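You operate a simulated robot arm through the tools that you are given. There is no shell and no other tool. Be economical: measure what you need, move in short steps, check, and stop when the job is done.

You run a simulated two-armed robot. Do the job below in one go: nothing can be reset, and whatever is moved stays where it is left.

Task
Pick up the purple drink can from the belt top with one hand, pass it to the other hand and put it on the belt between the yellow marks. Set down upright: drink can.

Only the result counts: the job must be done as asked and must still hold three seconds after the hand-in. Knocking over, shifting, dropping, spilling or breaking anything else fails it.

Robot
Two 7-joint arms with two-finger parallel grippers on one trunk, on a base that drives. Base frame: it is fixed to the floor where the robot stands at the start and does not move with it; the origin is under the middle of the robot, x ahead of it, y to its left, z up. Units: mm, degrees, N and s.
The left shoulder is at the start at [60, 189, 1253], the right one opposite. With the tool pointing down near the work surface each hand reaches from about 100 to 640 mm from the robot's upright axis, wherever it stands, measured 20 degrees to its own side. Places, roughly: belt between the yellow marks (72x20 cm) [820, 460, 840]. Payload 3.43 kg a hand.
Tool frame (each hand has its own): the origin (TCP) lies between the finger pads and is the grasp point; the fingertips stand 30 mm ahead of it; z points along the fingers, y is the line along which they close. Largest opening 94 mm; finger width 28, thickness 10; the body of the gripper, 50 by 96 mm, starts 55 mm behind the TCP.
Orientation is that of the tool frame in the base frame, as a unit quaternion [w, x, y, z]. With the fingers straight down and closing along the base's y, the tool's x points along the base's -x, its y along +y and its z along -z.

Tools
- The arms move only by the tool play_rows. It takes "left_targets", "right_targets" or both (then of equal length, played together; a hand with none holds still); each is a list of rows, each a list of 7 numbers: the opening, from 0 (shut) to 1 (fully open), then the shift along the tool's x, y, z in mm, then the turn, a rotation vector about the tool's x, y, z in degrees. In form: [[grip, x, y, z, ax, ay, az], ...]. A call has 1 to 12 rows; each row shifts and turns the commanded pose from where the row before left it, along the tool's axes as they then stand. Each row takes 0.2 s and may step no farther than 50 mm and 8.6 degrees from the row before; otherwise, or with a gripper value out of range, the whole call is refused. A pose out of reach is approached as far as the arm can. The call stops where the force on the tool passes 40 N (or 10 N more than at its start, if that is more) or the arm is blocked; 0.2 s more then pass. Each finger travels about 153 mm/s and halts on what it meets, pressing with about 39 N; the grip force reading is that of the motor and also rises with nothing between the fingers. The clock runs only during rows and for 0.2 s after the last one: add rows that do not move to give the fingers time. The reply holds the time, the measured pose of the TCP, the force on the tool along the base axes, the opening and the grip force, in the units named above and with some noise, with the torque about the TCP (base axes, N m) and any sound that the robot's microphone picked up, and new pictures: "show" is both (left out), scene, wrist or none (wrist: the cameras of the hands that moved).
- Cameras (640 x 400 px; columns grow to the right, rows downward): "scene" is now at [9.7, -4, 1790.2]; the picture's right is [-0.05, -1.00, 0.00], its down [-0.86, 0.05, -0.51] and it looks along [0.51, -0.03, -0.86] (base axes); focal length 269 px, centre (320, 200). "left" rides on the left gripper at [76, -14, -103] in its tool frame; the picture's right is [0.18, 0.98, 0.00], its down [-0.75, 0.14, -0.64] and it looks along [-0.63, 0.12, 0.77] (tool axes); focal length 243 px, centre (320, 200). "right" rides on the right gripper at [76, 14, -102] in its tool frame; the picture's right is [-0.18, 0.98, 0.00], its down [-0.75, -0.14, -0.64] and it looks along [-0.63, -0.12, 0.77] (tool axes); focal length 243 px, centre (320, 200). There is no depth. A picture from a camera that has moved, and an enlarged one, comes with that camera's place and axes in the base frame and with its lens.
- raise_lower(by): slides the trunk up (or, below 0, down) by that many mm; the arms and the scene camera ride with it, the base frame stays. It gives what a move gives, with no picture.
- base_move(legs): drives the robot by 1 to 6 legs, each [ahead, left, turn to the left] in mm, mm and degrees, along the robot's own axes; the way and the turn of a leg run together, so that a leg with both is an arc; at most 1500 mm and 180 degrees a leg. The arms and the cameras ride along, it lands a little off, and it stops where it bumps. It gives what a move gives, and a new picture of the scene camera.
- head_to(pan, tilt): turns the head with the scene camera to pan (to the left, within 86 degrees either way) and tilt (down, from -29 to 69), counted from straight ahead of the robot. It gives what a move gives, and a new picture of the scene camera.
- enlarge(camera, box): a new picture of the part [left, top, right, bottom] of that camera's present view, enlarged. No time passes.
- job_done(): hands the job in; it is judged then, once.

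Work in short steps. Places have to be worked out from the pictures, the camera data and where the tool is seen: move nearer, look again, correct. Check each grasp and each placing, and mend what went wrong. You have 120 turns and 260 pictures in all, those below and enlarged ones among them. Open the grippers and draw the arms clear of the work before you hand the job in, unless the task says otherwise; then end with one line.

The tools are called after ">>>" as name(argument=value, ...) on one line, values as JSON. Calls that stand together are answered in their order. play_rows: Moves the arms, as the interface text tells. Its arguments: {"type":"object","properties":{"left_targets":{"type":"array"},"right_targets":{"type":"array"},"show":{"type":"string","enum":["both","scene","wrist","none"]}},"required":[]} The other tools are called the same way: raise_lower (by) slides the trunk up or down; base_move (legs) drives the base; head_to (pan, tilt) turns the head that bears the scene camera; enlarge (camera, box) takes an enlarged picture of a part of a camera's view; job_done () hands the job in.

At the start:

```text
clock: 0.0
left_position: [474.7, 186.4, 1084.6]
left_orientation: [0.0, 0.0, 1.0, 0.0]
left_ft_force: [0.1, -1.6, 0.0]
left_ft_torque: [0.02, 0.0, -0.01]
left_width: 94.0
left_grasp_force: 0.1
right_position: [326.2, -123.1, 1121.7]
right_orientation: [0.0, 0.001, 1.0, 0.0]
right_ft_force: [0.1, 0.7, 0.3]
right_ft_torque: [-0.01, 0.01, 0.01]
right_width: 94.2
right_grasp_force: 0.0
trunk travel left (down, up): [-925.0, 65.0]
robot x, y, heading: [-0.7, 0.2, -0.1]
head pan, tilt: [-3.0, 59.2]
```

scene: 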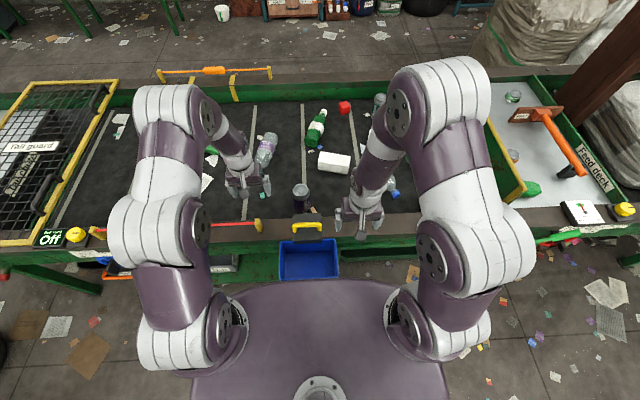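
right: 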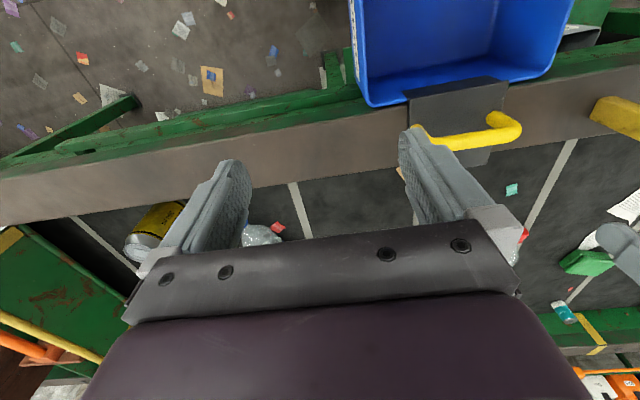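
left: 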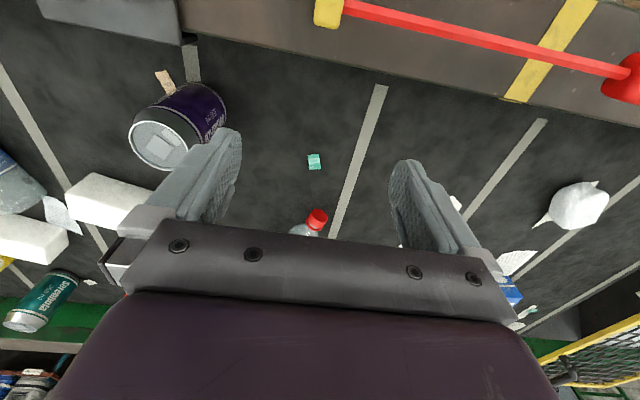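

The can seems to stand near (565, 40) on the belt; I enlarge the scene to see it and the yellow marks.

>>> enlarge(camera="scene", box=[220, 80, 400, 250])

>>> enlarge(camera="scene", box=[30, 50, 290, 260])

```text
2.35 times, centred on (310, 165) of scene
camera zoom: at [9.7, -4.0, 1790.2], right [-0.05, -1.0, 0.0], down [-0.86, 0.05, -0.51], along [0.51, -0.03, -0.86], focal length 632 px, centre (344, 282)
```

zoom: 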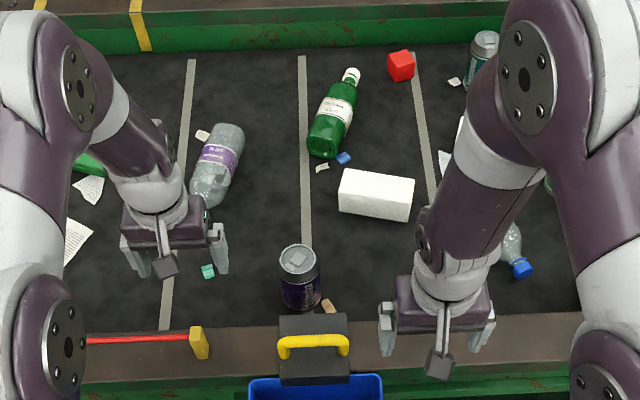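

```text
1.90 times, centred on (160, 155) of scene
camera zoom: at [9.7, -4.0, 1790.2], right [-0.05, -1.0, 0.0], down [-0.86, 0.05, -0.51], along [0.51, -0.03, -0.86], focal length 512 px, centre (625, 286)
```

zoom: 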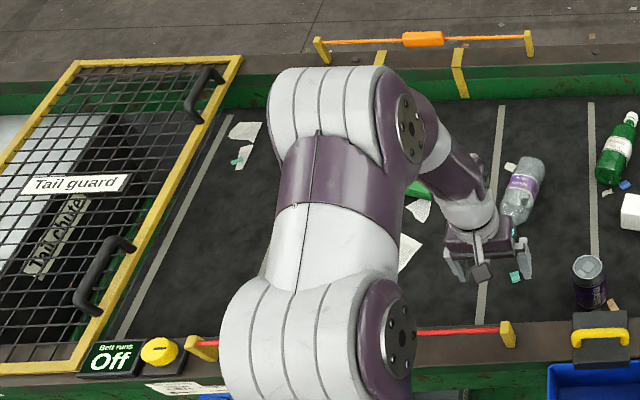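

Can at about (554, 36), top z≈958. I move the left hand over to the left to look at the zone between the yellow marks.

>>> play_rows(left_targets=[[1, 15, 45, -12, 0, 0, 0], [1, 15, 45, -12, 0, 0, 0], [1, 15, 45, -12, 0, 0, 0], [1, 15, 45, -12, 0, 0, 0], [1, 15, 45, -12, 0, 0, 0], [1, 0, 0, 0, 0, 0, 0]], show="both")

```text
clock: 1.4
left_position: [397.8, 412.9, 1144.1]
left_orientation: [0.0, 0.0, 1.0, 0.0]
left_ft_force: [0.2, -0.2, 1.0]
left_ft_torque: [0.02, 0.0, -0.01]
left_width: 94.2
left_grasp_force: 0.1
right_position: [328.0, -123.7, 1120.0]
right_orientation: [0.0, 0.0, 1.0, -0.001]
right_ft_force: [-0.2, -0.9, 0.1]
right_ft_torque: [0.01, 0.02, 0.01]
right_width: 93.8
right_grasp_force: 0.0
trunk travel left (down, up): [-925.0, 65.0]
robot x, y, heading: [-1.1, 2.3, 0.1]
head pan, tilt: [-3.0, 59.2]
camera scene: at [10.4, -5.1, 1790.2], right [-0.05, -1.0, 0.0], down [-0.86, 0.05, -0.51], along [0.51, -0.03, -0.86], focal length 269 px, centre (320, 200)
camera left: at [320.7, 399.5, 1245.9], right [-0.18, 0.98, 0.0], down [0.75, 0.14, 0.64], along [0.63, 0.12, -0.77], focal length 243 px, centre (320, 200)
```

scene: 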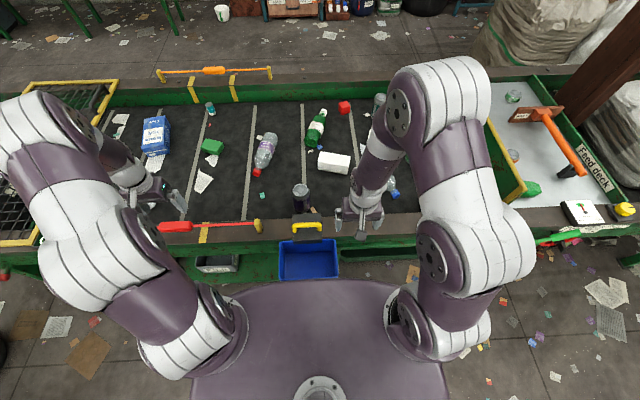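
left: 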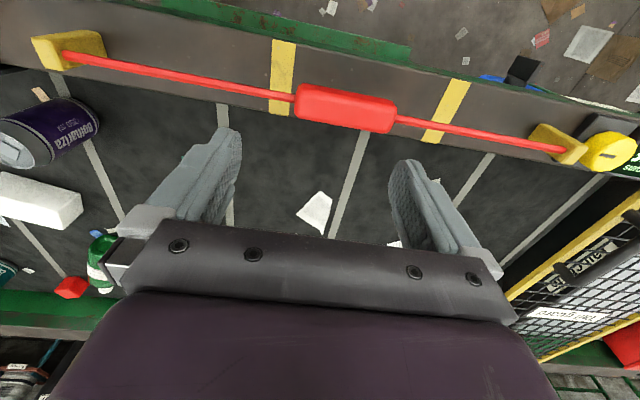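

Belt at z≈840, rails at ≈940, red cord at ≈990 (x≈403). A free spot in the zone is near (560, 455), with paper starting at x≈630. Plan: right hand takes the can low from its side, left hand takes it top-down and places it. I first yaw both hands 90° in the air.

>>> play_rows(right_targets=[[1, 0, 0, 0, 0, 0, 8.2], [1, 0, 0, 0, 0, 0, 8.2], [1, 0, 0, 0, 0, 0, 8.2], [1, 0, 0, 0, 0, 0, 8.2], [1, 0, 0, 0, 0, 0, 8.2], [1, 0, 0, 0, 0, 0, 8.2], [1, 0, 0, 0, 0, 0, 8.2], [1, 0, 0, 0, 0, 0, 8.2], [1, 0, 0, 0, 0, 0, 8.2], [1, 0, 0, 0, 0, 0, 8.2], [1, 0, 0, 0, 0, 0, 8.0], [1, 0, 0, 0, 0, 0, 0]], left_targets=[[1, 0, 0, 0, 0, 0, 8.2], [1, 0, 0, 0, 0, 0, 8.2], [1, 0, 0, 0, 0, 0, 8.2], [1, 0, 0, 0, 0, 0, 8.2], [1, 0, 0, 0, 0, 0, 8.2], [1, 0, 0, 0, 0, 0, 8.2], [1, 0, 0, 0, 0, 0, 8.2], [1, 0, 0, 0, 0, 0, 8.2], [1, 0, 0, 0, 0, 0, 8.2], [1, 0, 0, 0, 0, 0, 8.2], [1, 0, 0, 0, 0, 0, 8.0], [1, 0, 0, 0, 0, 0, 0]], show="scene")

```text
clock: 4.0
left_position: [399.5, 413.4, 1144.9]
left_orientation: [0.0, 0.708, 0.707, -0.001]
left_ft_force: [0.6, -0.3, -0.2]
left_ft_torque: [0.0, 0.02, -0.01]
left_width: 94.1
left_grasp_force: 0.1
right_position: [326.2, -122.8, 1120.6]
right_orientation: [0.0, 0.707, 0.707, 0.0]
right_ft_force: [-0.2, -0.3, -0.1]
right_ft_torque: [0.01, -0.01, -0.01]
right_width: 93.8
right_grasp_force: 0.1
trunk travel left (down, up): [-925.0, 65.0]
robot x, y, heading: [4.6, -0.2, -0.1]
head pan, tilt: [-3.0, 59.2]
camera scene: at [9.6, -4.0, 1790.2], right [-0.05, -1.0, 0.0], down [-0.86, 0.05, -0.51], along [0.51, -0.03, -0.86], focal length 269 px, centre (320, 200)
```

scene: 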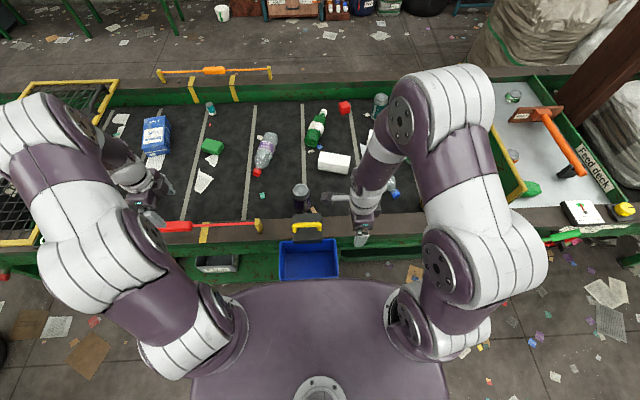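

Both yawed fine. Now tilt the right hand 65° (pointing to the left, 25° down) while moving forward to x≈554, staying high.

>>> play_rows(right_targets=[[1, 0, 28.5, 0, 0, 8.2, 0], [1, 0, 28.5, 0, 0, 8.2, 0], [1, 0, 28.5, 0, 0, 8.2, 0], [1, 0, 28.5, 0, 0, 8.2, 0], [1, 0, 28.5, 0, 0, 8.2, 0], [1, 0, 28.5, 0, 0, 8.2, 0], [1, 0, 28.5, 0, 0, 8.2, 0], [1, 0, 28.5, 0, 0, 7.6, 0], [1, 0, 0, 0, 0, 0, 0]], show="both")

```text
clock: 6.0
left_position: [401.2, 411.2, 1145.6]
left_orientation: [0.001, 0.708, 0.707, 0.001]
left_ft_force: [0.6, 0.2, 0.4]
left_ft_torque: [0.0, 0.02, 0.02]
left_width: 94.0
left_grasp_force: 0.1
right_position: [476.3, -77.7, 1097.1]
right_orientation: [-0.295, 0.642, 0.629, 0.324]
right_ft_force: [0.0, 0.6, 0.5]
right_ft_torque: [-0.03, -0.02, -0.01]
right_width: 93.7
right_grasp_force: 0.1
right hand out of reach, approached as far as the arm can: row 6, 7, 8
trunk travel left (down, up): [-925.0, 65.0]
robot x, y, heading: [-2.8, 0.9, 0.3]
head pan, tilt: [-3.0, 59.2]
camera scene: at [9.7, -5.2, 1790.1], right [-0.05, -1.0, 0.0], down [-0.86, 0.05, -0.51], along [0.51, -0.03, -0.86], focal length 269 px, centre (320, 200)
camera right: at [485.0, -112.9, 1220.7], right [0.98, -0.15, -0.12], down [-0.17, -0.96, -0.2], along [-0.08, 0.22, -0.97], focal length 243 px, centre (320, 200)
```

scene: 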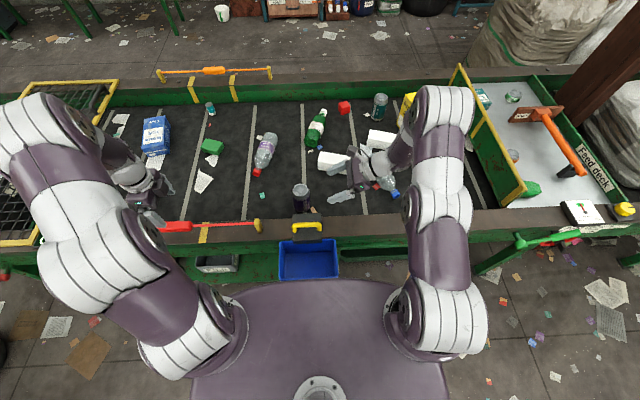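
right: 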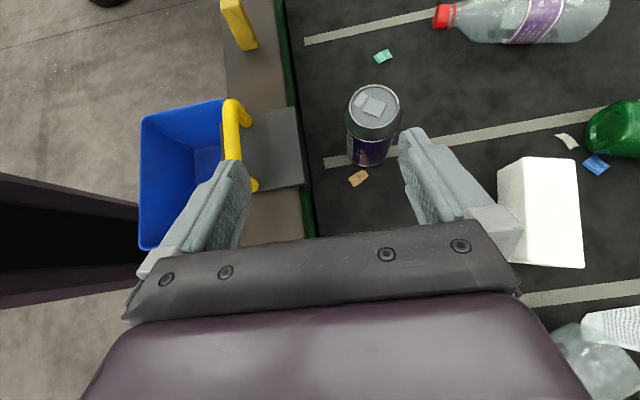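

The right hand stopped short (x=476). Moving the commanded pose toward the can and lower may bring it in reach; I try a small part of the way while still above the can's top.

>>> play_rows(right_targets=[[1, 0, 0, 35, 0, 0, 0], [1, 0, 0, 35, 0, 0, 0], [1, 0, 0, 0, 0, 0, 0]], show="scene")

```text
clock: 6.8
left_position: [399.5, 411.1, 1146.1]
left_orientation: [0.0, 0.707, 0.707, 0.0]
left_ft_force: [0.0, 0.1, -0.3]
left_ft_torque: [0.03, 0.0, 0.0]
left_width: 94.2
left_grasp_force: 0.0
right_position: [478.3, -21.5, 1055.7]
right_orientation: [-0.294, 0.643, 0.629, 0.325]
right_ft_force: [-0.1, -0.6, -0.3]
right_ft_torque: [0.01, 0.02, 0.0]
right_width: 93.9
right_grasp_force: 0.1
trunk travel left (down, up): [-925.0, 65.0]
robot x, y, heading: [2.4, -2.3, -0.1]
head pan, tilt: [-3.0, 59.2]
camera scene: at [9.2, -4.9, 1790.2], right [-0.05, -1.0, 0.0], down [-0.86, 0.05, -0.51], along [0.51, -0.03, -0.86], focal length 269 px, centre (320, 200)
```

scene: 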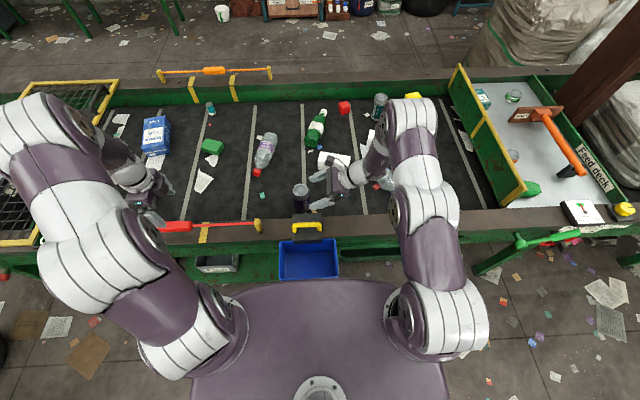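

Now in reach (commands rebase to the achieved pose). Tilt is about 38° below horizontal; I try moving forward to x≈554 in small steps with a bit more tilt.

>>> play_rows(right_targets=[[1, 0, 25, 0, 0, 0, 0], [1, 0, 25, 0, 0, 0, 0], [1, 0, 26, 0, 0, 0, 0], [1, 0, 0, 0, 0, 6, 0], [1, 0, 0, 0, 0, 6, 0], [1, 0, 0, 0, 0, 0, 0]], show="wrist")

```text
clock: 8.2
left_position: [400.4, 412.1, 1145.7]
left_orientation: [-0.001, 0.707, 0.707, 0.0]
left_ft_force: [-0.6, 0.5, -0.2]
left_ft_torque: [-0.01, -0.01, -0.01]
left_width: 94.0
left_grasp_force: 0.1
right_position: [544.0, -22.0, 1057.3]
right_orientation: [-0.294, 0.643, 0.628, 0.325]
right_ft_force: [-0.3, 0.0, -0.8]
right_ft_torque: [0.01, -0.05, 0.0]
right_width: 94.2
right_grasp_force: 0.1
right hand out of reach, approached as far as the arm can: row 3, 4, 5
trunk travel left (down, up): [-925.0, 65.0]
robot x, y, heading: [0.1, -1.8, -0.3]
head pan, tilt: [-3.0, 59.2]
camera right: at [553.0, -56.5, 1180.3], right [0.98, -0.15, -0.12], down [-0.17, -0.96, -0.2], along [-0.08, 0.22, -0.97], focal length 243 px, centre (320, 200)
```

right: 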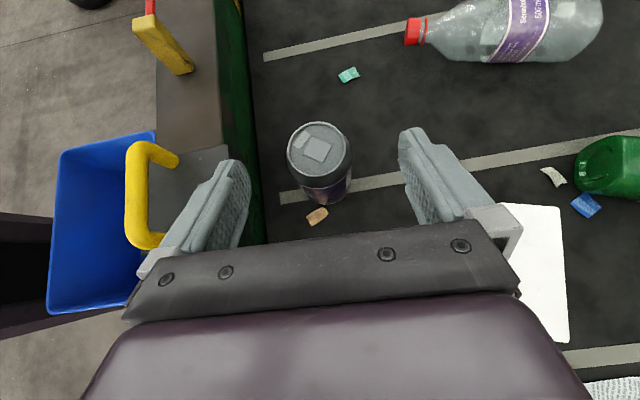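

Can axis looks to be at about (542, 45). I descend to a pre-grasp point about 130 mm behind it along the tool axis.

>>> play_rows(right_targets=[[1, -24.5, -2.5, 8, 0, 0, 0], [1, -24.5, -2.5, 8, 0, 0, 0], [1, -24.5, -2.5, 8, 0, 0, 0], [1, -24.5, -2.5, 8, 0, 0, 0], [1, 0, 0, 0, 0, 0, 0]], show="both")

```text
clock: 9.4
left_position: [399.7, 413.0, 1145.7]
left_orientation: [0.0, 0.707, 0.707, 0.0]
left_ft_force: [1.1, 0.6, 0.6]
left_ft_torque: [0.01, 0.0, 0.01]
left_width: 93.9
left_grasp_force: 0.0
right_position: [523.8, -58.0, 959.9]
right_orientation: [-0.292, 0.644, 0.629, 0.324]
right_ft_force: [0.2, 0.8, 0.7]
right_ft_torque: [-0.01, 0.01, 0.01]
right_width: 93.8
right_grasp_force: 0.0
right hand out of reach, approached as far as the arm can: row 3, 4
trunk travel left (down, up): [-925.0, 65.0]
robot x, y, heading: [2.2, 0.7, 0.0]
head pan, tilt: [-3.0, 59.2]
camera scene: at [9.6, -3.7, 1790.2], right [-0.05, -1.0, 0.0], down [-0.86, 0.05, -0.51], along [0.51, -0.03, -0.86], focal length 269 px, centre (320, 200)
camera right: at [532.9, -91.4, 1083.1], right [0.98, -0.15, -0.11], down [-0.17, -0.96, -0.2], along [-0.08, 0.21, -0.97], focal length 243 px, centre (320, 200)
```

scene: 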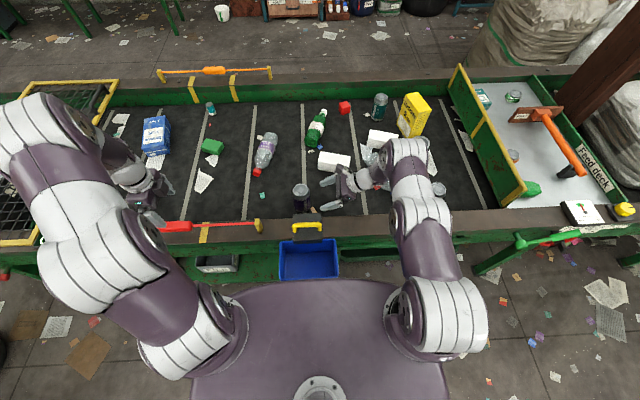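
right: 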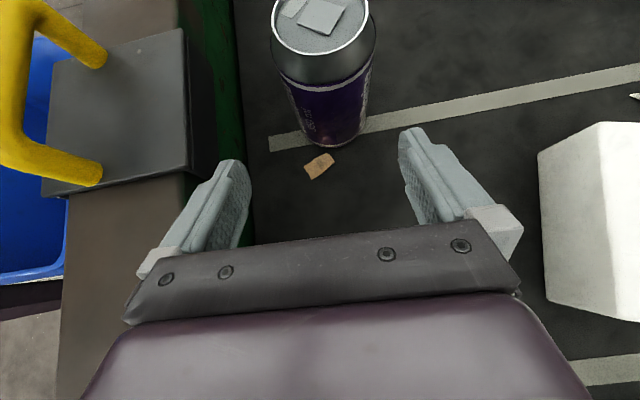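

The TCP is at x≈524 vs the can's x≈540; I advance 50 mm along the tool while shifting sideways 13 mm, stopping before the fingertips reach the can.

>>> play_rows(right_targets=[[1, 0, 3, 20, 0, 0, 0], [1, 0, 5, 15, 0, 0, 0], [1, 0, 5, 10, 0, 0, 0], [1, 0, 0, 0, 0, 0, 0]], show="wrist")

```text
clock: 10.4
left_position: [400.1, 413.7, 1146.9]
left_orientation: [0.0, 0.707, 0.707, 0.0]
left_ft_force: [-0.4, -0.3, 0.8]
left_ft_torque: [-0.04, 0.04, 0.0]
left_width: 93.7
left_grasp_force: 0.1
right_position: [540.2, -22.8, 932.1]
right_orientation: [-0.293, 0.643, 0.629, 0.324]
right_ft_force: [0.2, 0.2, -0.3]
right_ft_torque: [0.0, 0.0, -0.03]
right_width: 93.9
right_grasp_force: 0.1
trunk travel left (down, up): [-925.0, 65.0]
robot x, y, heading: [0.4, 2.5, 0.2]
head pan, tilt: [-3.0, 59.2]
camera right: at [548.7, -57.5, 1055.8], right [0.98, -0.15, -0.11], down [-0.17, -0.96, -0.2], along [-0.08, 0.22, -0.97], focal length 243 px, centre (320, 200)
```

right: 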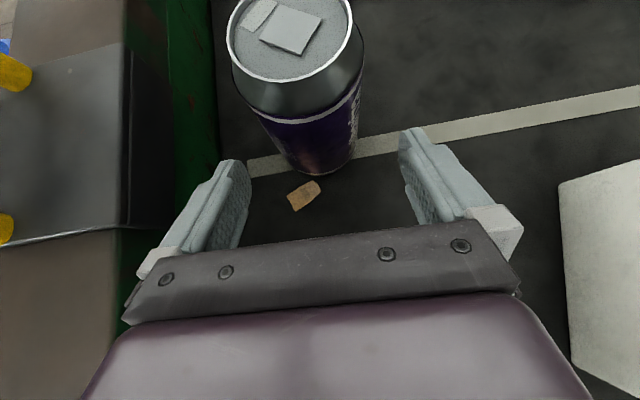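

Can axis ≈(537, 47); TCP should end at ≈(537, 47, 877). I slide in along the tool axis.

>>> play_rows(right_targets=[[1, 0, -2.5, 18, 0, 0, 0], [1, 0, -2.5, 18, 0, 0, 0], [1, 0, -1, 18, 0, 0, 0], [1, 0, -1, 17, 0, 0, 0], [1, 0, 0, 15, 0, 0, 0], [1, 0, 0, 0, 0, 0, 0]], show="both")

```text
clock: 11.8
left_position: [399.8, 411.0, 1145.9]
left_orientation: [0.0, 0.707, 0.707, 0.0]
left_ft_force: [0.1, -0.2, -0.4]
left_ft_torque: [0.0, 0.01, -0.01]
left_width: 93.7
left_grasp_force: 0.1
right_position: [538.2, 44.9, 882.5]
right_orientation: [-0.293, 0.644, 0.628, 0.325]
right_ft_force: [0.1, -6.2, 7.6]
right_ft_torque: [-0.06, 0.37, 0.21]
right_width: 93.9
right_grasp_force: 0.0
trunk travel left (down, up): [-925.0, 65.0]
robot x, y, heading: [4.0, -1.8, -0.0]
head pan, tilt: [-3.0, 59.2]
camera scene: at [9.1, -5.1, 1790.3], right [-0.05, -1.0, 0.0], down [-0.86, 0.05, -0.51], along [0.51, -0.03, -0.86], focal length 269 px, centre (320, 200)
camera right: at [546.5, 9.8, 1004.4], right [0.98, -0.15, -0.11], down [-0.17, -0.96, -0.2], along [-0.08, 0.22, -0.97], focal length 243 px, centre (320, 200)
```

scene: 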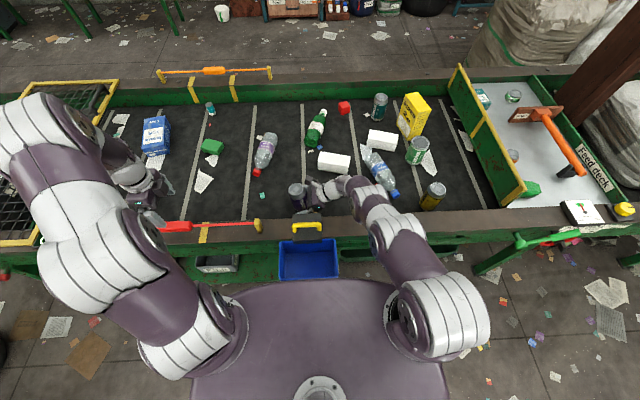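
right: 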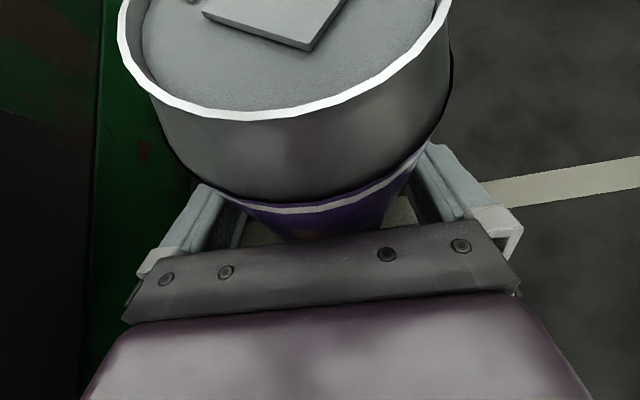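

The palm edge is touching the can lightly (≈10 N). I back off 8 mm along the tool, then check force and view.

>>> play_rows(right_targets=[[1, 0, 0, -9, 0, 0, 0], [1, 0, 0, 0, 0, 0, 0]], show="wrist")

>>> enlarge(camera="scene", box=[260, 150, 380, 230])

```text
clock: 12.4
left_position: [399.5, 412.0, 1144.7]
left_orientation: [0.0, 0.707, 0.707, 0.0]
left_ft_force: [0.2, -1.0, -0.7]
left_ft_torque: [0.02, -0.02, 0.0]
left_width: 93.9
left_grasp_force: 0.1
right_position: [536.9, 37.3, 885.3]
right_orientation: [-0.293, 0.643, 0.629, 0.325]
right_ft_force: [0.8, 0.2, -0.4]
right_ft_torque: [0.03, -0.01, 0.02]
right_width: 94.1
right_grasp_force: 0.1
trunk travel left (down, up): [-925.0, 65.0]
robot x, y, heading: [0.4, 0.0, 0.4]
head pan, tilt: [-3.0, 59.2]
camera right: at [545.4, 3.4, 1008.8], right [0.98, -0.15, -0.11], down [-0.17, -0.96, -0.2], along [-0.08, 0.22, -0.97], focal length 243 px, centre (320, 200)
```

right: 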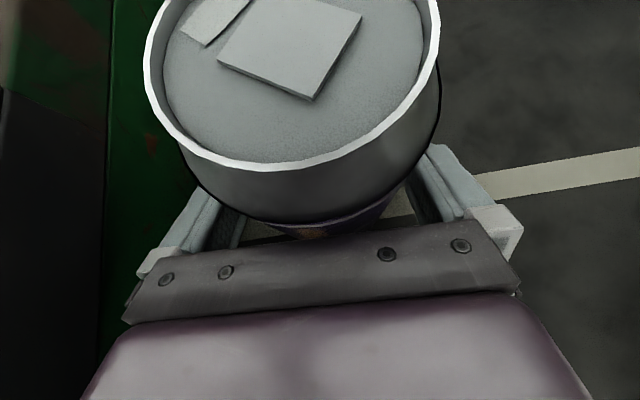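

```text
5.00 times, centred on (320, 190) of scene
camera zoom: at [9.4, -4.3, 1790.1], right [-0.05, -1.0, 0.0], down [-0.86, 0.05, -0.51], along [0.51, -0.03, -0.86], focal length 1344 px, centre (320, 250)
```

zoom: 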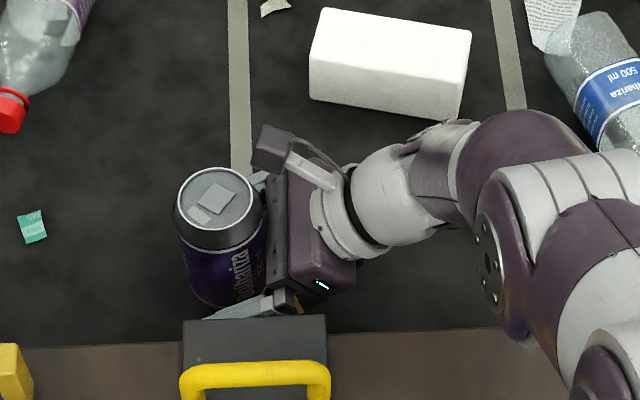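

Force cleared and can upright. Closing the right gripper.

>>> play_rows(right_targets=[[0.75, 0, 0, 0, 0, 0, 0], [0.6, 0, 0, 0, 0, 0, 0], [0.4, 0, 0, 0, 0, 0, 0], [0.3, 0, 0, 0, 0, 0, 0], [0.3, 0, 0, 0, 0, 0, 0]], show="wrist")

>>> enlarge(camera="scene", box=[260, 150, 380, 230])

```text
clock: 13.6
left_position: [399.6, 411.7, 1145.9]
left_orientation: [-0.001, 0.707, 0.707, 0.0]
left_ft_force: [0.4, -0.4, 0.0]
left_ft_torque: [-0.01, -0.01, 0.01]
left_width: 93.9
left_grasp_force: 0.1
right_position: [536.7, 38.2, 885.5]
right_orientation: [-0.292, 0.644, 0.628, 0.324]
right_ft_force: [-0.1, 0.1, 0.2]
right_ft_torque: [0.02, -0.03, -0.01]
right_width: 66.2
right_grasp_force: 38.7
trunk travel left (down, up): [-925.0, 65.0]
robot x, y, heading: [-1.9, -0.8, -0.1]
head pan, tilt: [-3.0, 59.2]
camera right: at [545.7, 3.5, 1008.8], right [0.98, -0.15, -0.11], down [-0.17, -0.96, -0.2], along [-0.08, 0.22, -0.97], focal length 243 px, centre (320, 200)
```

right: 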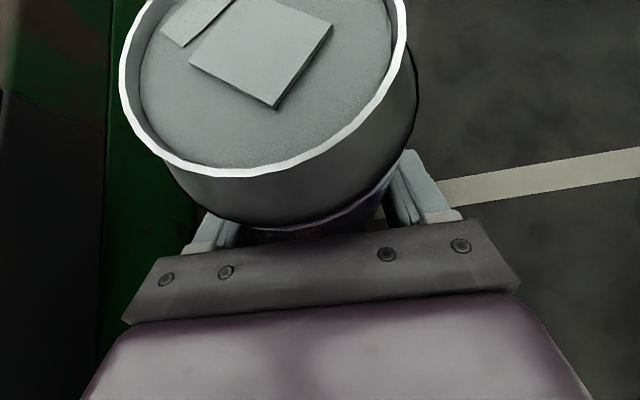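

```text
5.00 times, centred on (320, 190) of scene
camera zoom: at [9.7, -4.0, 1790.2], right [-0.05, -1.0, 0.0], down [-0.86, 0.05, -0.51], along [0.51, -0.03, -0.86], focal length 1344 px, centre (320, 250)
```

zoom: 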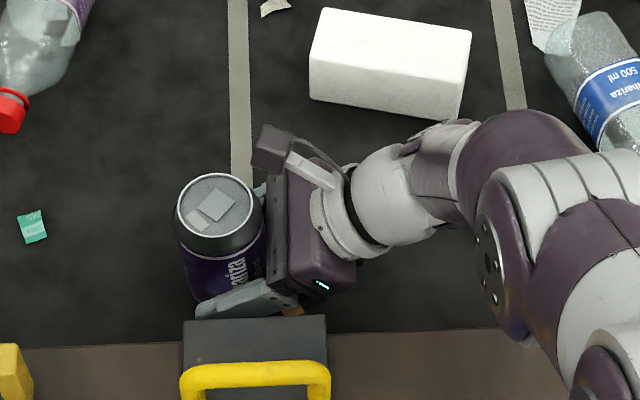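

Grip is firm (66.2 mm, 38.7 N), can upright. I lift it 160 mm.

>>> play_rows(right_targets=[[0.3, 12, 0, -10, 0, 0, 0], [0.3, 26, 0, -20, 0, 0, 0], [0.3, 26, 0, -20, 0, 0, 0], [0.3, 26, 0, -20, 0, 0, 0], [0.3, 26, 0, -20, 0, 0, 0], [0.3, 0, 0, 0, 0, 0, 0]], show="both")

```text
clock: 15.0
left_position: [400.5, 413.0, 1145.6]
left_orientation: [0.0, 0.707, 0.707, 0.001]
left_ft_force: [-0.1, -0.2, 0.2]
left_ft_torque: [-0.01, 0.03, -0.03]
left_width: 94.0
left_grasp_force: 0.1
right_position: [534.2, 38.0, 1031.8]
right_orientation: [-0.293, 0.644, 0.628, 0.324]
right_ft_force: [0.6, -0.6, -0.6]
right_ft_torque: [0.0, -0.03, -0.01]
right_width: 66.1
right_grasp_force: 39.1
trunk travel left (down, up): [-925.0, 65.0]
robot x, y, heading: [3.6, 2.4, -0.1]
head pan, tilt: [-3.0, 59.2]
camera scene: at [10.1, -4.1, 1790.2], right [-0.05, -1.0, 0.0], down [-0.86, 0.05, -0.51], along [0.51, -0.03, -0.86], focal length 269 px, centre (320, 200)
camera right: at [542.6, 4.4, 1155.1], right [0.98, -0.15, -0.12], down [-0.17, -0.96, -0.2], along [-0.08, 0.22, -0.97], focal length 243 px, centre (320, 200)
```

scene: 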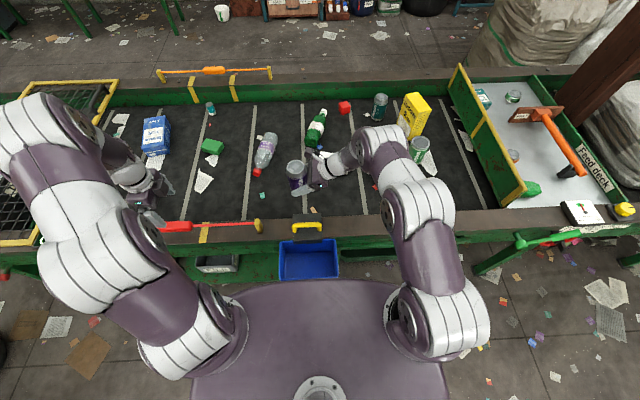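
right: 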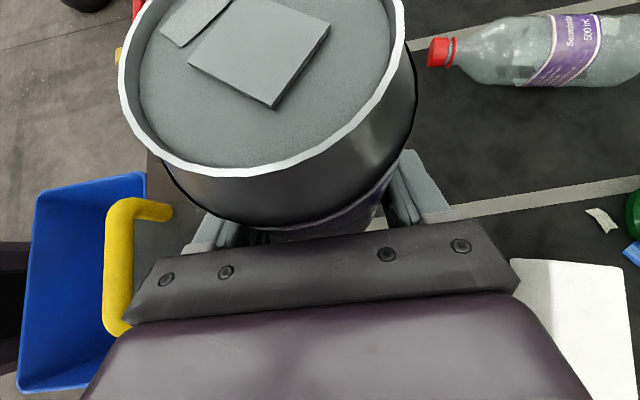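

Can held 45 mm above its base with top at z≈1105. I bring the right hand to about (474, 88) and raise, tilt 15° (leaning away from the right hand) and bring over the left hand to y≈140, high.

>>> play_rows(right_targets=[[0.3, 8, -15.5, 9, 0, 0, 0], [0.3, 8, -15.5, 9, 0, 0, 0], [0.3, 8, -15.5, 9, 0, 0, 0], [0.3, 8, -15.5, 9, 0, 0, 0], [0.3, 0, 0, 0, 0, 0, 0], [0.3, 0, 0, 0, 0, 0, 0], [0.3, 0, 0, 0, 0, 0, 0], [0.3, 0, 0, 0, 0, 0, 0], [0.3, 0, 0, 0, 0, 0, 0], [0.3, 0, 0, 0, 0, 0, 0], [0.3, 0, 0, 0, 0, 0, 0], [0.3, 0, 0, 0, 0, 0, 0]], left_targets=[[1, 0, 0, -47, 0, 0, 0], [1, 0, 0, -47, 0, 0, 0], [1, 0, 0, 0, 0, -7.5, 0], [1, 0, 0, 0, 0, -7.5, 0], [1, -38, 10.5, 10.2, 0, 0, 0], [1, -38, 10.5, 10.2, 0, 0, 0], [1, -38, 10.5, 10.2, 0, 0, 0], [1, -38, 10.5, 10.2, 0, 0, 0], [1, -38, 10.5, 10.2, 0, 0, 0], [1, -38, 10.5, 10.2, 0, 0, 0], [1, -38, 10.5, 10.2, 0, 0, 0], [1, 0, 0, 0, 0, 0, 0]], show="both")

```text
clock: 17.6
left_position: [467.6, 129.1, 1227.8]
left_orientation: [0.092, 0.701, 0.701, -0.093]
left_ft_force: [-1.0, 0.6, 0.2]
left_ft_torque: [0.03, 0.0, 0.02]
left_width: 94.1
left_grasp_force: 0.1
left hand out of reach, approached as far as the arm can: row 4
right_position: [474.9, 89.5, 1032.8]
right_orientation: [-0.293, 0.643, 0.629, 0.324]
right_ft_force: [-0.4, 0.2, 0.6]
right_ft_torque: [-0.03, 0.01, 0.0]
right_width: 65.6
right_grasp_force: 38.6
trunk travel left (down, up): [-925.0, 65.0]
robot x, y, heading: [-3.6, 0.5, -0.1]
head pan, tilt: [-3.0, 59.2]
camera scene: at [9.4, -3.2, 1790.2], right [-0.05, -1.0, 0.0], down [-0.86, 0.04, -0.51], along [0.51, -0.03, -0.86], focal length 269 px, centre (320, 200)
camera right: at [483.5, 55.2, 1157.2], right [0.98, -0.15, -0.11], down [-0.17, -0.96, -0.2], along [-0.08, 0.21, -0.97], focal length 243 px, centre (320, 200)
camera left: at [452.9, 231.4, 1306.5], right [0.98, 0.18, -0.05], down [0.14, -0.56, 0.82], along [0.12, -0.81, -0.58], focal length 243 px, centre (320, 200)
```

scene: 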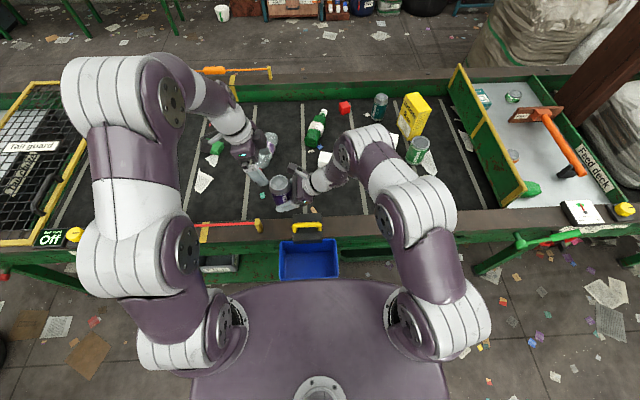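
right: 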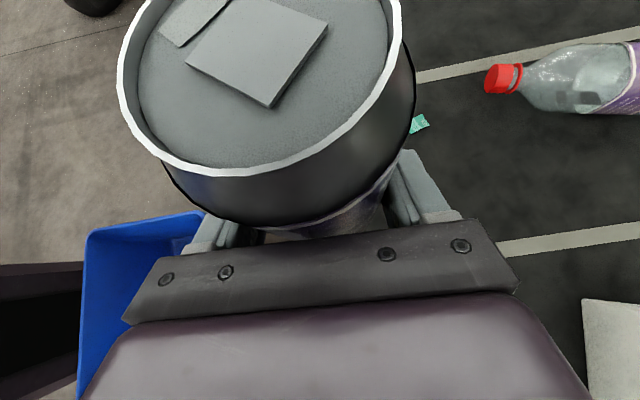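
left: 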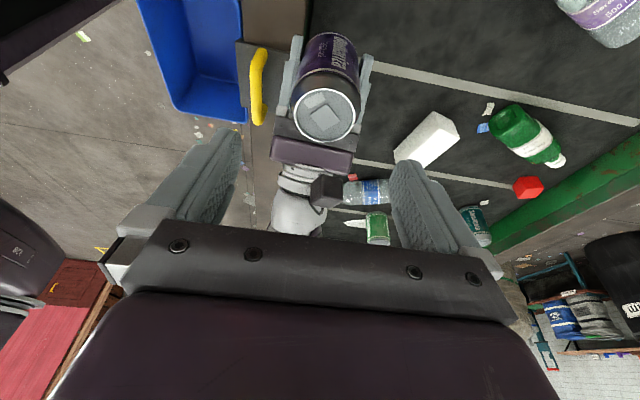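

Left is aligned almost exactly along its tool axis with the can (top seen at ≈(473, 93, 1108)). I advance 90 of the 140 mm and look.

>>> play_rows(left_targets=[[1, 1, 2, 30, 0, 0, 0], [1, 1, 2, 30, 0, 0, 0], [1, 1, 2, 30, 0, 0, 0], [1, 0, 0, 0, 0, 0, 0]], show="wrist")

>>> enlarge(camera="scene", box=[210, 130, 360, 230])

>>> enlarge(camera="right", box=[0, 0, 640, 400])

```text
clock: 18.6
left_position: [474.1, 109.1, 1141.4]
left_orientation: [0.092, 0.701, 0.701, -0.092]
left_ft_force: [0.3, -0.2, 0.0]
left_ft_torque: [-0.02, 0.01, 0.01]
left_width: 94.0
left_grasp_force: 0.0
right_position: [474.4, 88.0, 1033.6]
right_orientation: [-0.294, 0.643, 0.629, 0.324]
right_ft_force: [-0.2, 0.7, -0.3]
right_ft_torque: [-0.01, -0.01, -0.02]
right_width: 65.7
right_grasp_force: 38.6
trunk travel left (down, up): [-925.0, 65.0]
robot x, y, heading: [2.5, -2.7, 0.1]
head pan, tilt: [-3.0, 59.2]
camera left: at [459.8, 209.1, 1219.8], right [0.98, 0.18, -0.05], down [0.14, -0.56, 0.82], along [0.12, -0.81, -0.58], focal length 243 px, centre (320, 200)
```

left: 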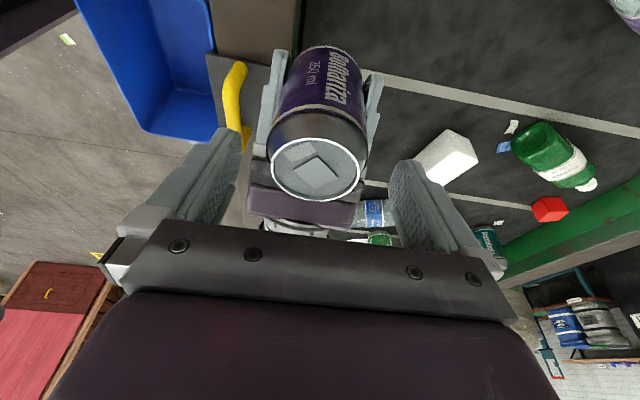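

```text
4.00 times, centred on (285, 180) of scene
camera zoom: at [9.5, -4.3, 1790.2], right [-0.05, -1.0, 0.0], down [-0.86, 0.05, -0.51], along [0.51, -0.03, -0.86], focal length 1075 px, centre (460, 280)
```

zoom: 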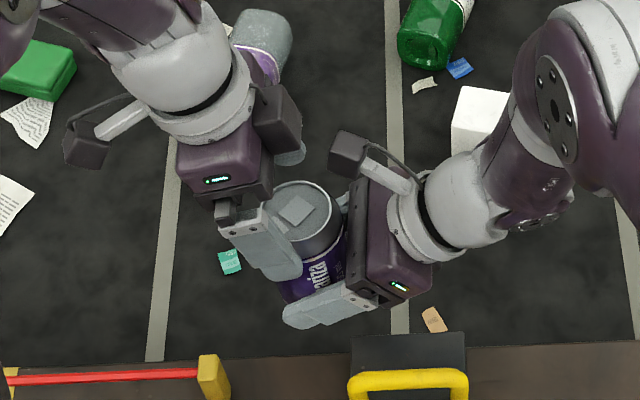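

```text
1.00 times, centred on (320, 200) of right (not enlarged: the box is as wide or as high as the picture)
camera zoom: at [483.6, 54.6, 1157.2], right [0.98, -0.15, -0.11], down [-0.17, -0.96, -0.2], along [-0.08, 0.22, -0.97], focal length 243 px, centre (320, 200)
```

zoom: 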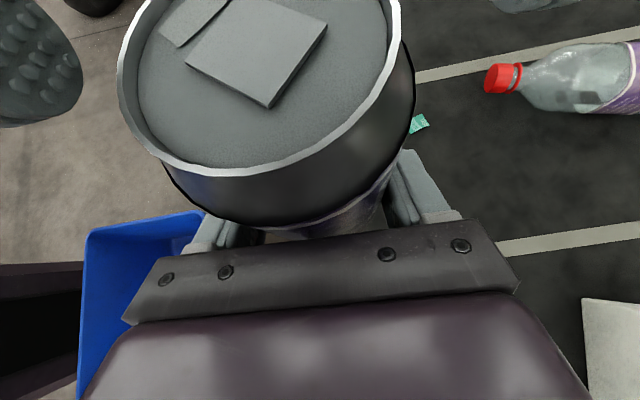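

All lines up and clear. I advance the last 50 mm.

>>> play_rows(left_targets=[[1, 0, 0, 20, 0, 0, 0], [1, 0, 0, 15, 0, 0, 0], [1, 0, 0, 14, 0, 0, 0], [1, 0, 0, 0, 0, 0, 0]], show="wrist")

>>> enlarge(camera="scene", box=[210, 130, 360, 230])

>>> enlarge(camera="right", box=[0, 0, 640, 400])

```text
clock: 19.6
left_position: [473.0, 96.8, 1094.1]
left_orientation: [0.093, 0.701, 0.701, -0.091]
left_ft_force: [-2.9, 16.7, 13.5]
left_ft_torque: [-1.6, -0.29, -0.03]
left_width: 94.1
left_grasp_force: 0.0
right_position: [473.9, 88.4, 1032.9]
right_orientation: [-0.294, 0.644, 0.628, 0.322]
right_ft_force: [3.7, -16.8, -14.9]
right_ft_torque: [2.5, 0.52, 0.0]
right_width: 65.8
right_grasp_force: 38.9
trunk travel left (down, up): [-925.0, 65.0]
robot x, y, heading: [0.3, 0.6, -0.0]
head pan, tilt: [-3.0, 59.2]
camera left: at [458.6, 198.0, 1173.2], right [0.98, 0.18, -0.05], down [0.14, -0.56, 0.82], along [0.12, -0.81, -0.58], focal length 243 px, centre (320, 200)
```

left: 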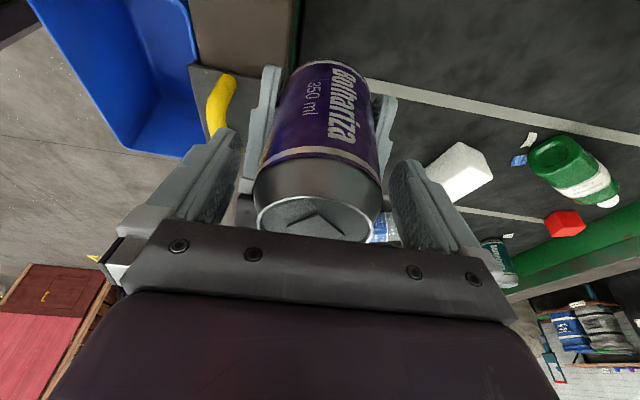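

```text
4.00 times, centred on (285, 180) of scene
camera zoom: at [9.8, -4.0, 1790.2], right [-0.05, -1.0, 0.0], down [-0.86, 0.05, -0.51], along [0.51, -0.03, -0.86], focal length 1075 px, centre (460, 280)
```

zoom: 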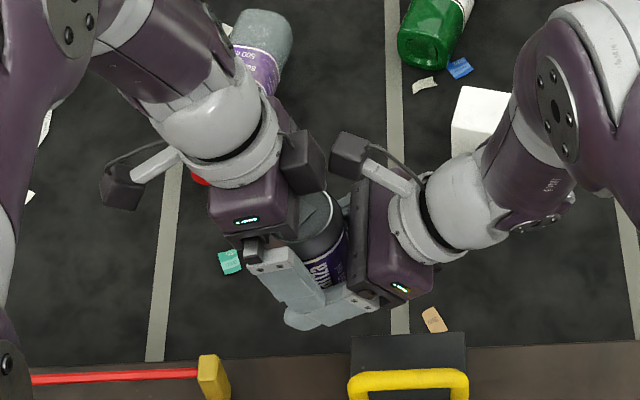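

```text
1.00 times, centred on (320, 200) of right (not enlarged: the box is as wide or as high as the picture)
camera zoom: at [483.5, 53.9, 1155.9], right [0.98, -0.15, -0.12], down [-0.17, -0.96, -0.2], along [-0.08, 0.21, -0.97], focal length 243 px, centre (320, 200)
```

zoom: 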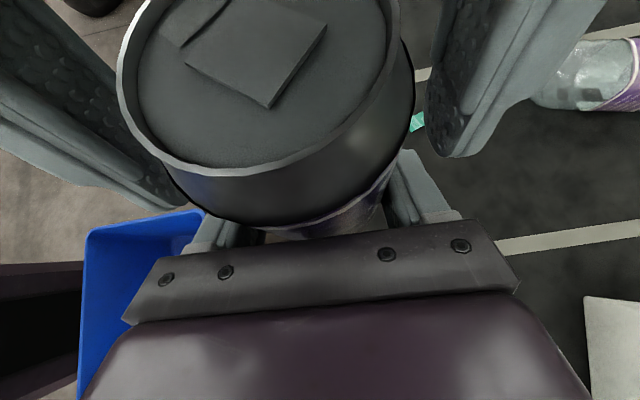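

The two hands touch: torque places it near (477, 77, 1172), the right camera housing against the left palm. The can hasn't slipped; I shift the left hand 8 mm away and 6 mm back.

>>> play_rows(left_targets=[[1, 4, 0, -6, 0, 0, 0], [1, 4, 0, 0, 0, 0, 0], [1, 0, 0, 0, 0, 0, 0]], show="none")

```text
clock: 20.4
left_position: [471.4, 105.7, 1097.6]
left_orientation: [0.092, 0.701, 0.701, -0.092]
left_ft_force: [0.0, -0.4, -0.2]
left_ft_torque: [-0.01, 0.02, 0.03]
left_width: 93.9
left_grasp_force: 0.1
right_position: [474.4, 90.1, 1034.3]
right_orientation: [-0.294, 0.642, 0.63, 0.324]
right_ft_force: [0.3, 0.9, 0.1]
right_ft_torque: [0.03, -0.01, 0.01]
right_width: 65.9
right_grasp_force: 39.1
trunk travel left (down, up): [-925.0, 65.0]
robot x, y, heading: [-1.1, 2.4, 0.1]
head pan, tilt: [-3.0, 59.2]
```

Contact is gone. I centre by +3 mm in x and close the left gripper, the right still holding.

>>> play_rows(left_targets=[[0.85, 0, 3, 0, 0, 0, 0], [0.7, 0, 0, 0, 0, 0, 0], [0.5, 0, 0, 0, 0, 0, 0], [0.3, 0, 0, 0, 0, 0, 0], [0.3, 0, 0, 0, 0, 0, 0]], show="wrist")

>>> enlarge(camera="right", box=[0, 0, 640, 400])

```text
clock: 21.6
left_position: [474.7, 106.5, 1096.9]
left_orientation: [0.091, 0.701, 0.701, -0.093]
left_ft_force: [-20.7, 0.5, 3.7]
left_ft_torque: [0.11, 0.54, -0.16]
left_width: 66.6
left_grasp_force: 39.0
right_position: [476.7, 89.9, 1034.2]
right_orientation: [-0.293, 0.644, 0.628, 0.325]
right_ft_force: [20.9, 0.3, -2.8]
right_ft_torque: [-0.15, 0.82, -0.2]
right_width: 65.7
right_grasp_force: 38.8
trunk travel left (down, up): [-925.0, 65.0]
robot x, y, heading: [-3.2, -0.4, -0.3]
head pan, tilt: [-3.0, 59.2]
camera left: at [460.9, 207.2, 1176.0], right [0.98, 0.18, -0.05], down [0.14, -0.56, 0.81], along [0.12, -0.81, -0.58], focal length 243 px, centre (320, 200)
```

left: 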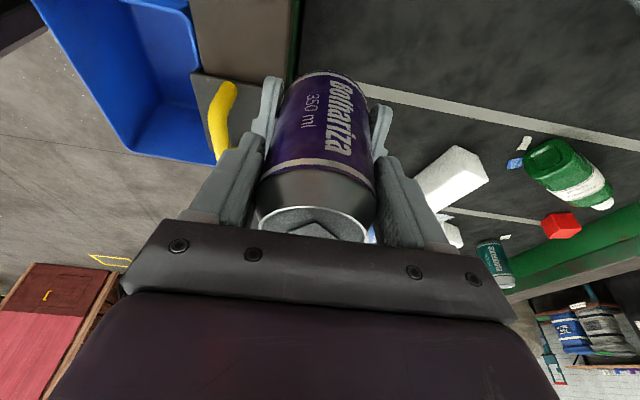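

```text
1.00 times, centred on (320, 200) of right (not enlarged: the box is as wide or as high as the picture)
camera zoom: at [484.5, 54.6, 1157.8], right [0.98, -0.15, -0.11], down [-0.17, -0.96, -0.2], along [-0.08, 0.22, -0.97], focal length 243 px, centre (320, 200)
```

zoom: 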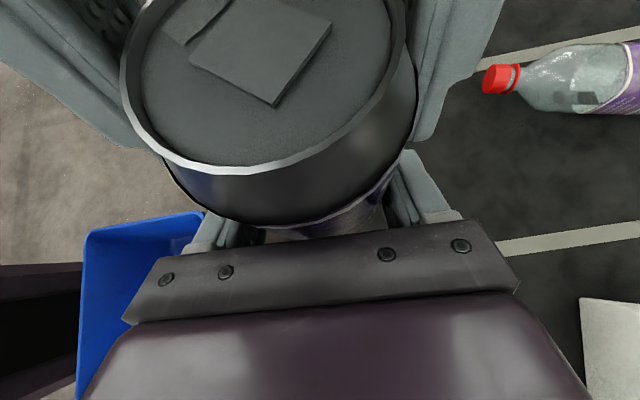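

Left holds at 66.6 mm. There's a 20 N sideways stress; I shift the left −2 mm in x, then open the right gripper.

>>> play_rows(left_targets=[[0.3, 0, -2, 0, 0, 0, 0], [0.3, 0, 0, 0, 0, 0, 0]], show="none")

>>> play_rows(right_targets=[[0.75, 0, 0, 0, 0, 0, 0], [0.85, 0, 0, 0, 0, 0, 0], [1, 0, 0, 0, 0, 0, 0], [1, 0, 0, 0, 0, 0, 0]], show="wrist")

```text
clock: 22.2
left_position: [473.3, 106.4, 1097.3]
left_orientation: [0.093, 0.701, 0.701, -0.092]
left_ft_force: [-10.5, 4.2, -9.7]
left_ft_torque: [0.37, 0.27, 0.01]
left_width: 66.5
left_grasp_force: 39.1
right_position: [474.0, 89.2, 1034.0]
right_orientation: [-0.293, 0.643, 0.629, 0.325]
right_ft_force: [11.5, -5.6, 8.9]
right_ft_torque: [0.14, 0.46, -0.18]
right_width: 65.9
right_grasp_force: 38.9
trunk travel left (down, up): [-925.0, 65.0]
robot x, y, heading: [1.0, -1.3, -0.1]
head pan, tilt: [-3.0, 59.2]
```

```text
clock: 23.2
left_position: [474.5, 106.5, 1098.1]
left_orientation: [0.093, 0.702, 0.7, -0.092]
left_ft_force: [-1.5, 1.3, -0.6]
left_ft_torque: [0.02, 0.02, 0.01]
left_width: 66.6
left_grasp_force: 38.6
right_position: [474.6, 89.4, 1033.1]
right_orientation: [-0.294, 0.643, 0.629, 0.324]
right_ft_force: [-0.6, -1.1, -0.2]
right_ft_torque: [0.03, -0.03, -0.01]
right_width: 94.0
right_grasp_force: 0.1
trunk travel left (down, up): [-925.0, 65.0]
robot x, y, heading: [0.4, -2.2, 0.0]
head pan, tilt: [-3.0, 59.2]
camera right: at [483.6, 54.8, 1157.1], right [0.98, -0.15, -0.12], down [-0.17, -0.96, -0.2], along [-0.08, 0.22, -0.97], focal length 243 px, centre (320, 200)
```

right: 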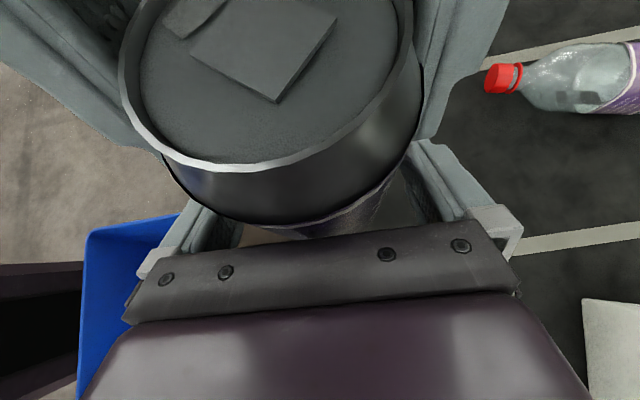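

The left hand holds the can alone. I withdraw the right hand in −y by 140 mm, then up.

>>> play_rows(right_targets=[[1, -15, 0, -19, 0, 0, 0], [1, -21.6, 0, -27.5, 0, 0, 0], [1, -21.6, 0, -27.5, 0, 0, 0], [1, -21.6, 0, -27.5, 0, 0, 0], [1, 25, 0, -25, 0, 0, 0], [1, 25, 0, -25, 0, 0, 0], [1, 0, 0, 0, 0, 0, 0]], show="scene")

>>> enlarge(camera="left", box=[0, 0, 640, 400])

>>> enlarge(camera="scene", box=[210, 130, 360, 230])

```text
clock: 24.8
left_position: [475.3, 105.3, 1098.1]
left_orientation: [0.093, 0.701, 0.701, -0.093]
left_ft_force: [-0.8, -0.4, 0.1]
left_ft_torque: [0.0, 0.01, 0.01]
left_width: 66.6
left_grasp_force: 39.0
right_position: [465.5, -49.3, 1102.4]
right_orientation: [-0.294, 0.643, 0.629, 0.324]
right_ft_force: [-0.3, -0.3, -0.6]
right_ft_torque: [0.04, 0.0, 0.0]
right_width: 94.2
right_grasp_force: 0.2
trunk travel left (down, up): [-925.0, 65.0]
robot x, y, heading: [1.4, -0.8, -0.4]
head pan, tilt: [-3.0, 59.2]
camera scene: at [10.6, -4.9, 1790.1], right [-0.05, -1.0, 0.0], down [-0.86, 0.05, -0.51], along [0.51, -0.03, -0.86], focal length 269 px, centre (320, 200)
```

scene: 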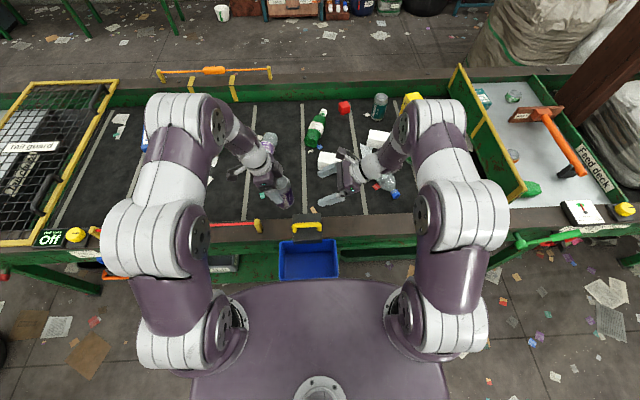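

```text
1.00 times, centred on (320, 200) of left (not enlarged: the box is as wide or as high as the picture)
camera zoom: at [460.4, 206.4, 1176.3], right [0.98, 0.18, -0.05], down [0.14, -0.56, 0.81], along [0.12, -0.81, -0.58], focal length 243 px, centre (320, 200)
```

zoom: 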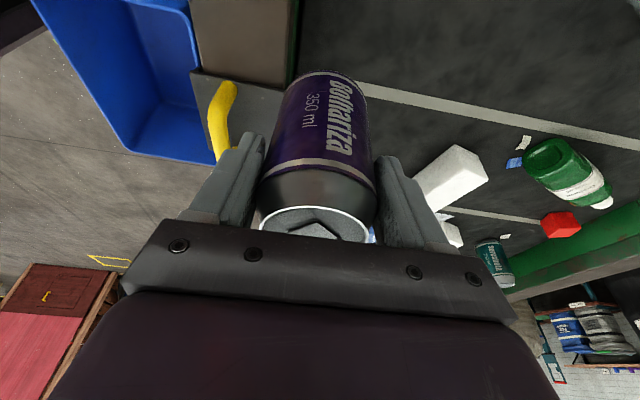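

```text
4.00 times, centred on (285, 180) of scene
camera zoom: at [10.6, -4.9, 1790.1], right [-0.05, -1.0, 0.0], down [-0.86, 0.05, -0.51], along [0.51, -0.03, -0.86], focal length 1075 px, centre (460, 280)
```

zoom: 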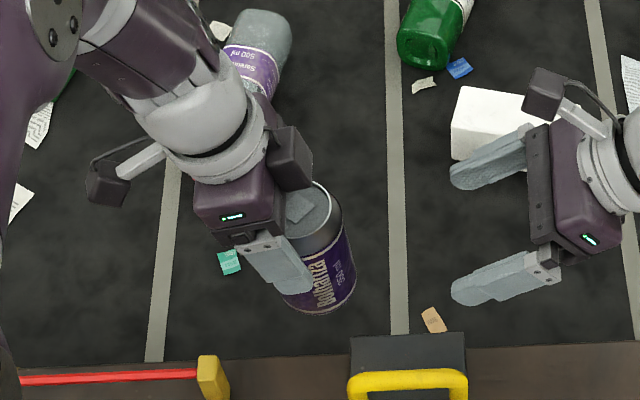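

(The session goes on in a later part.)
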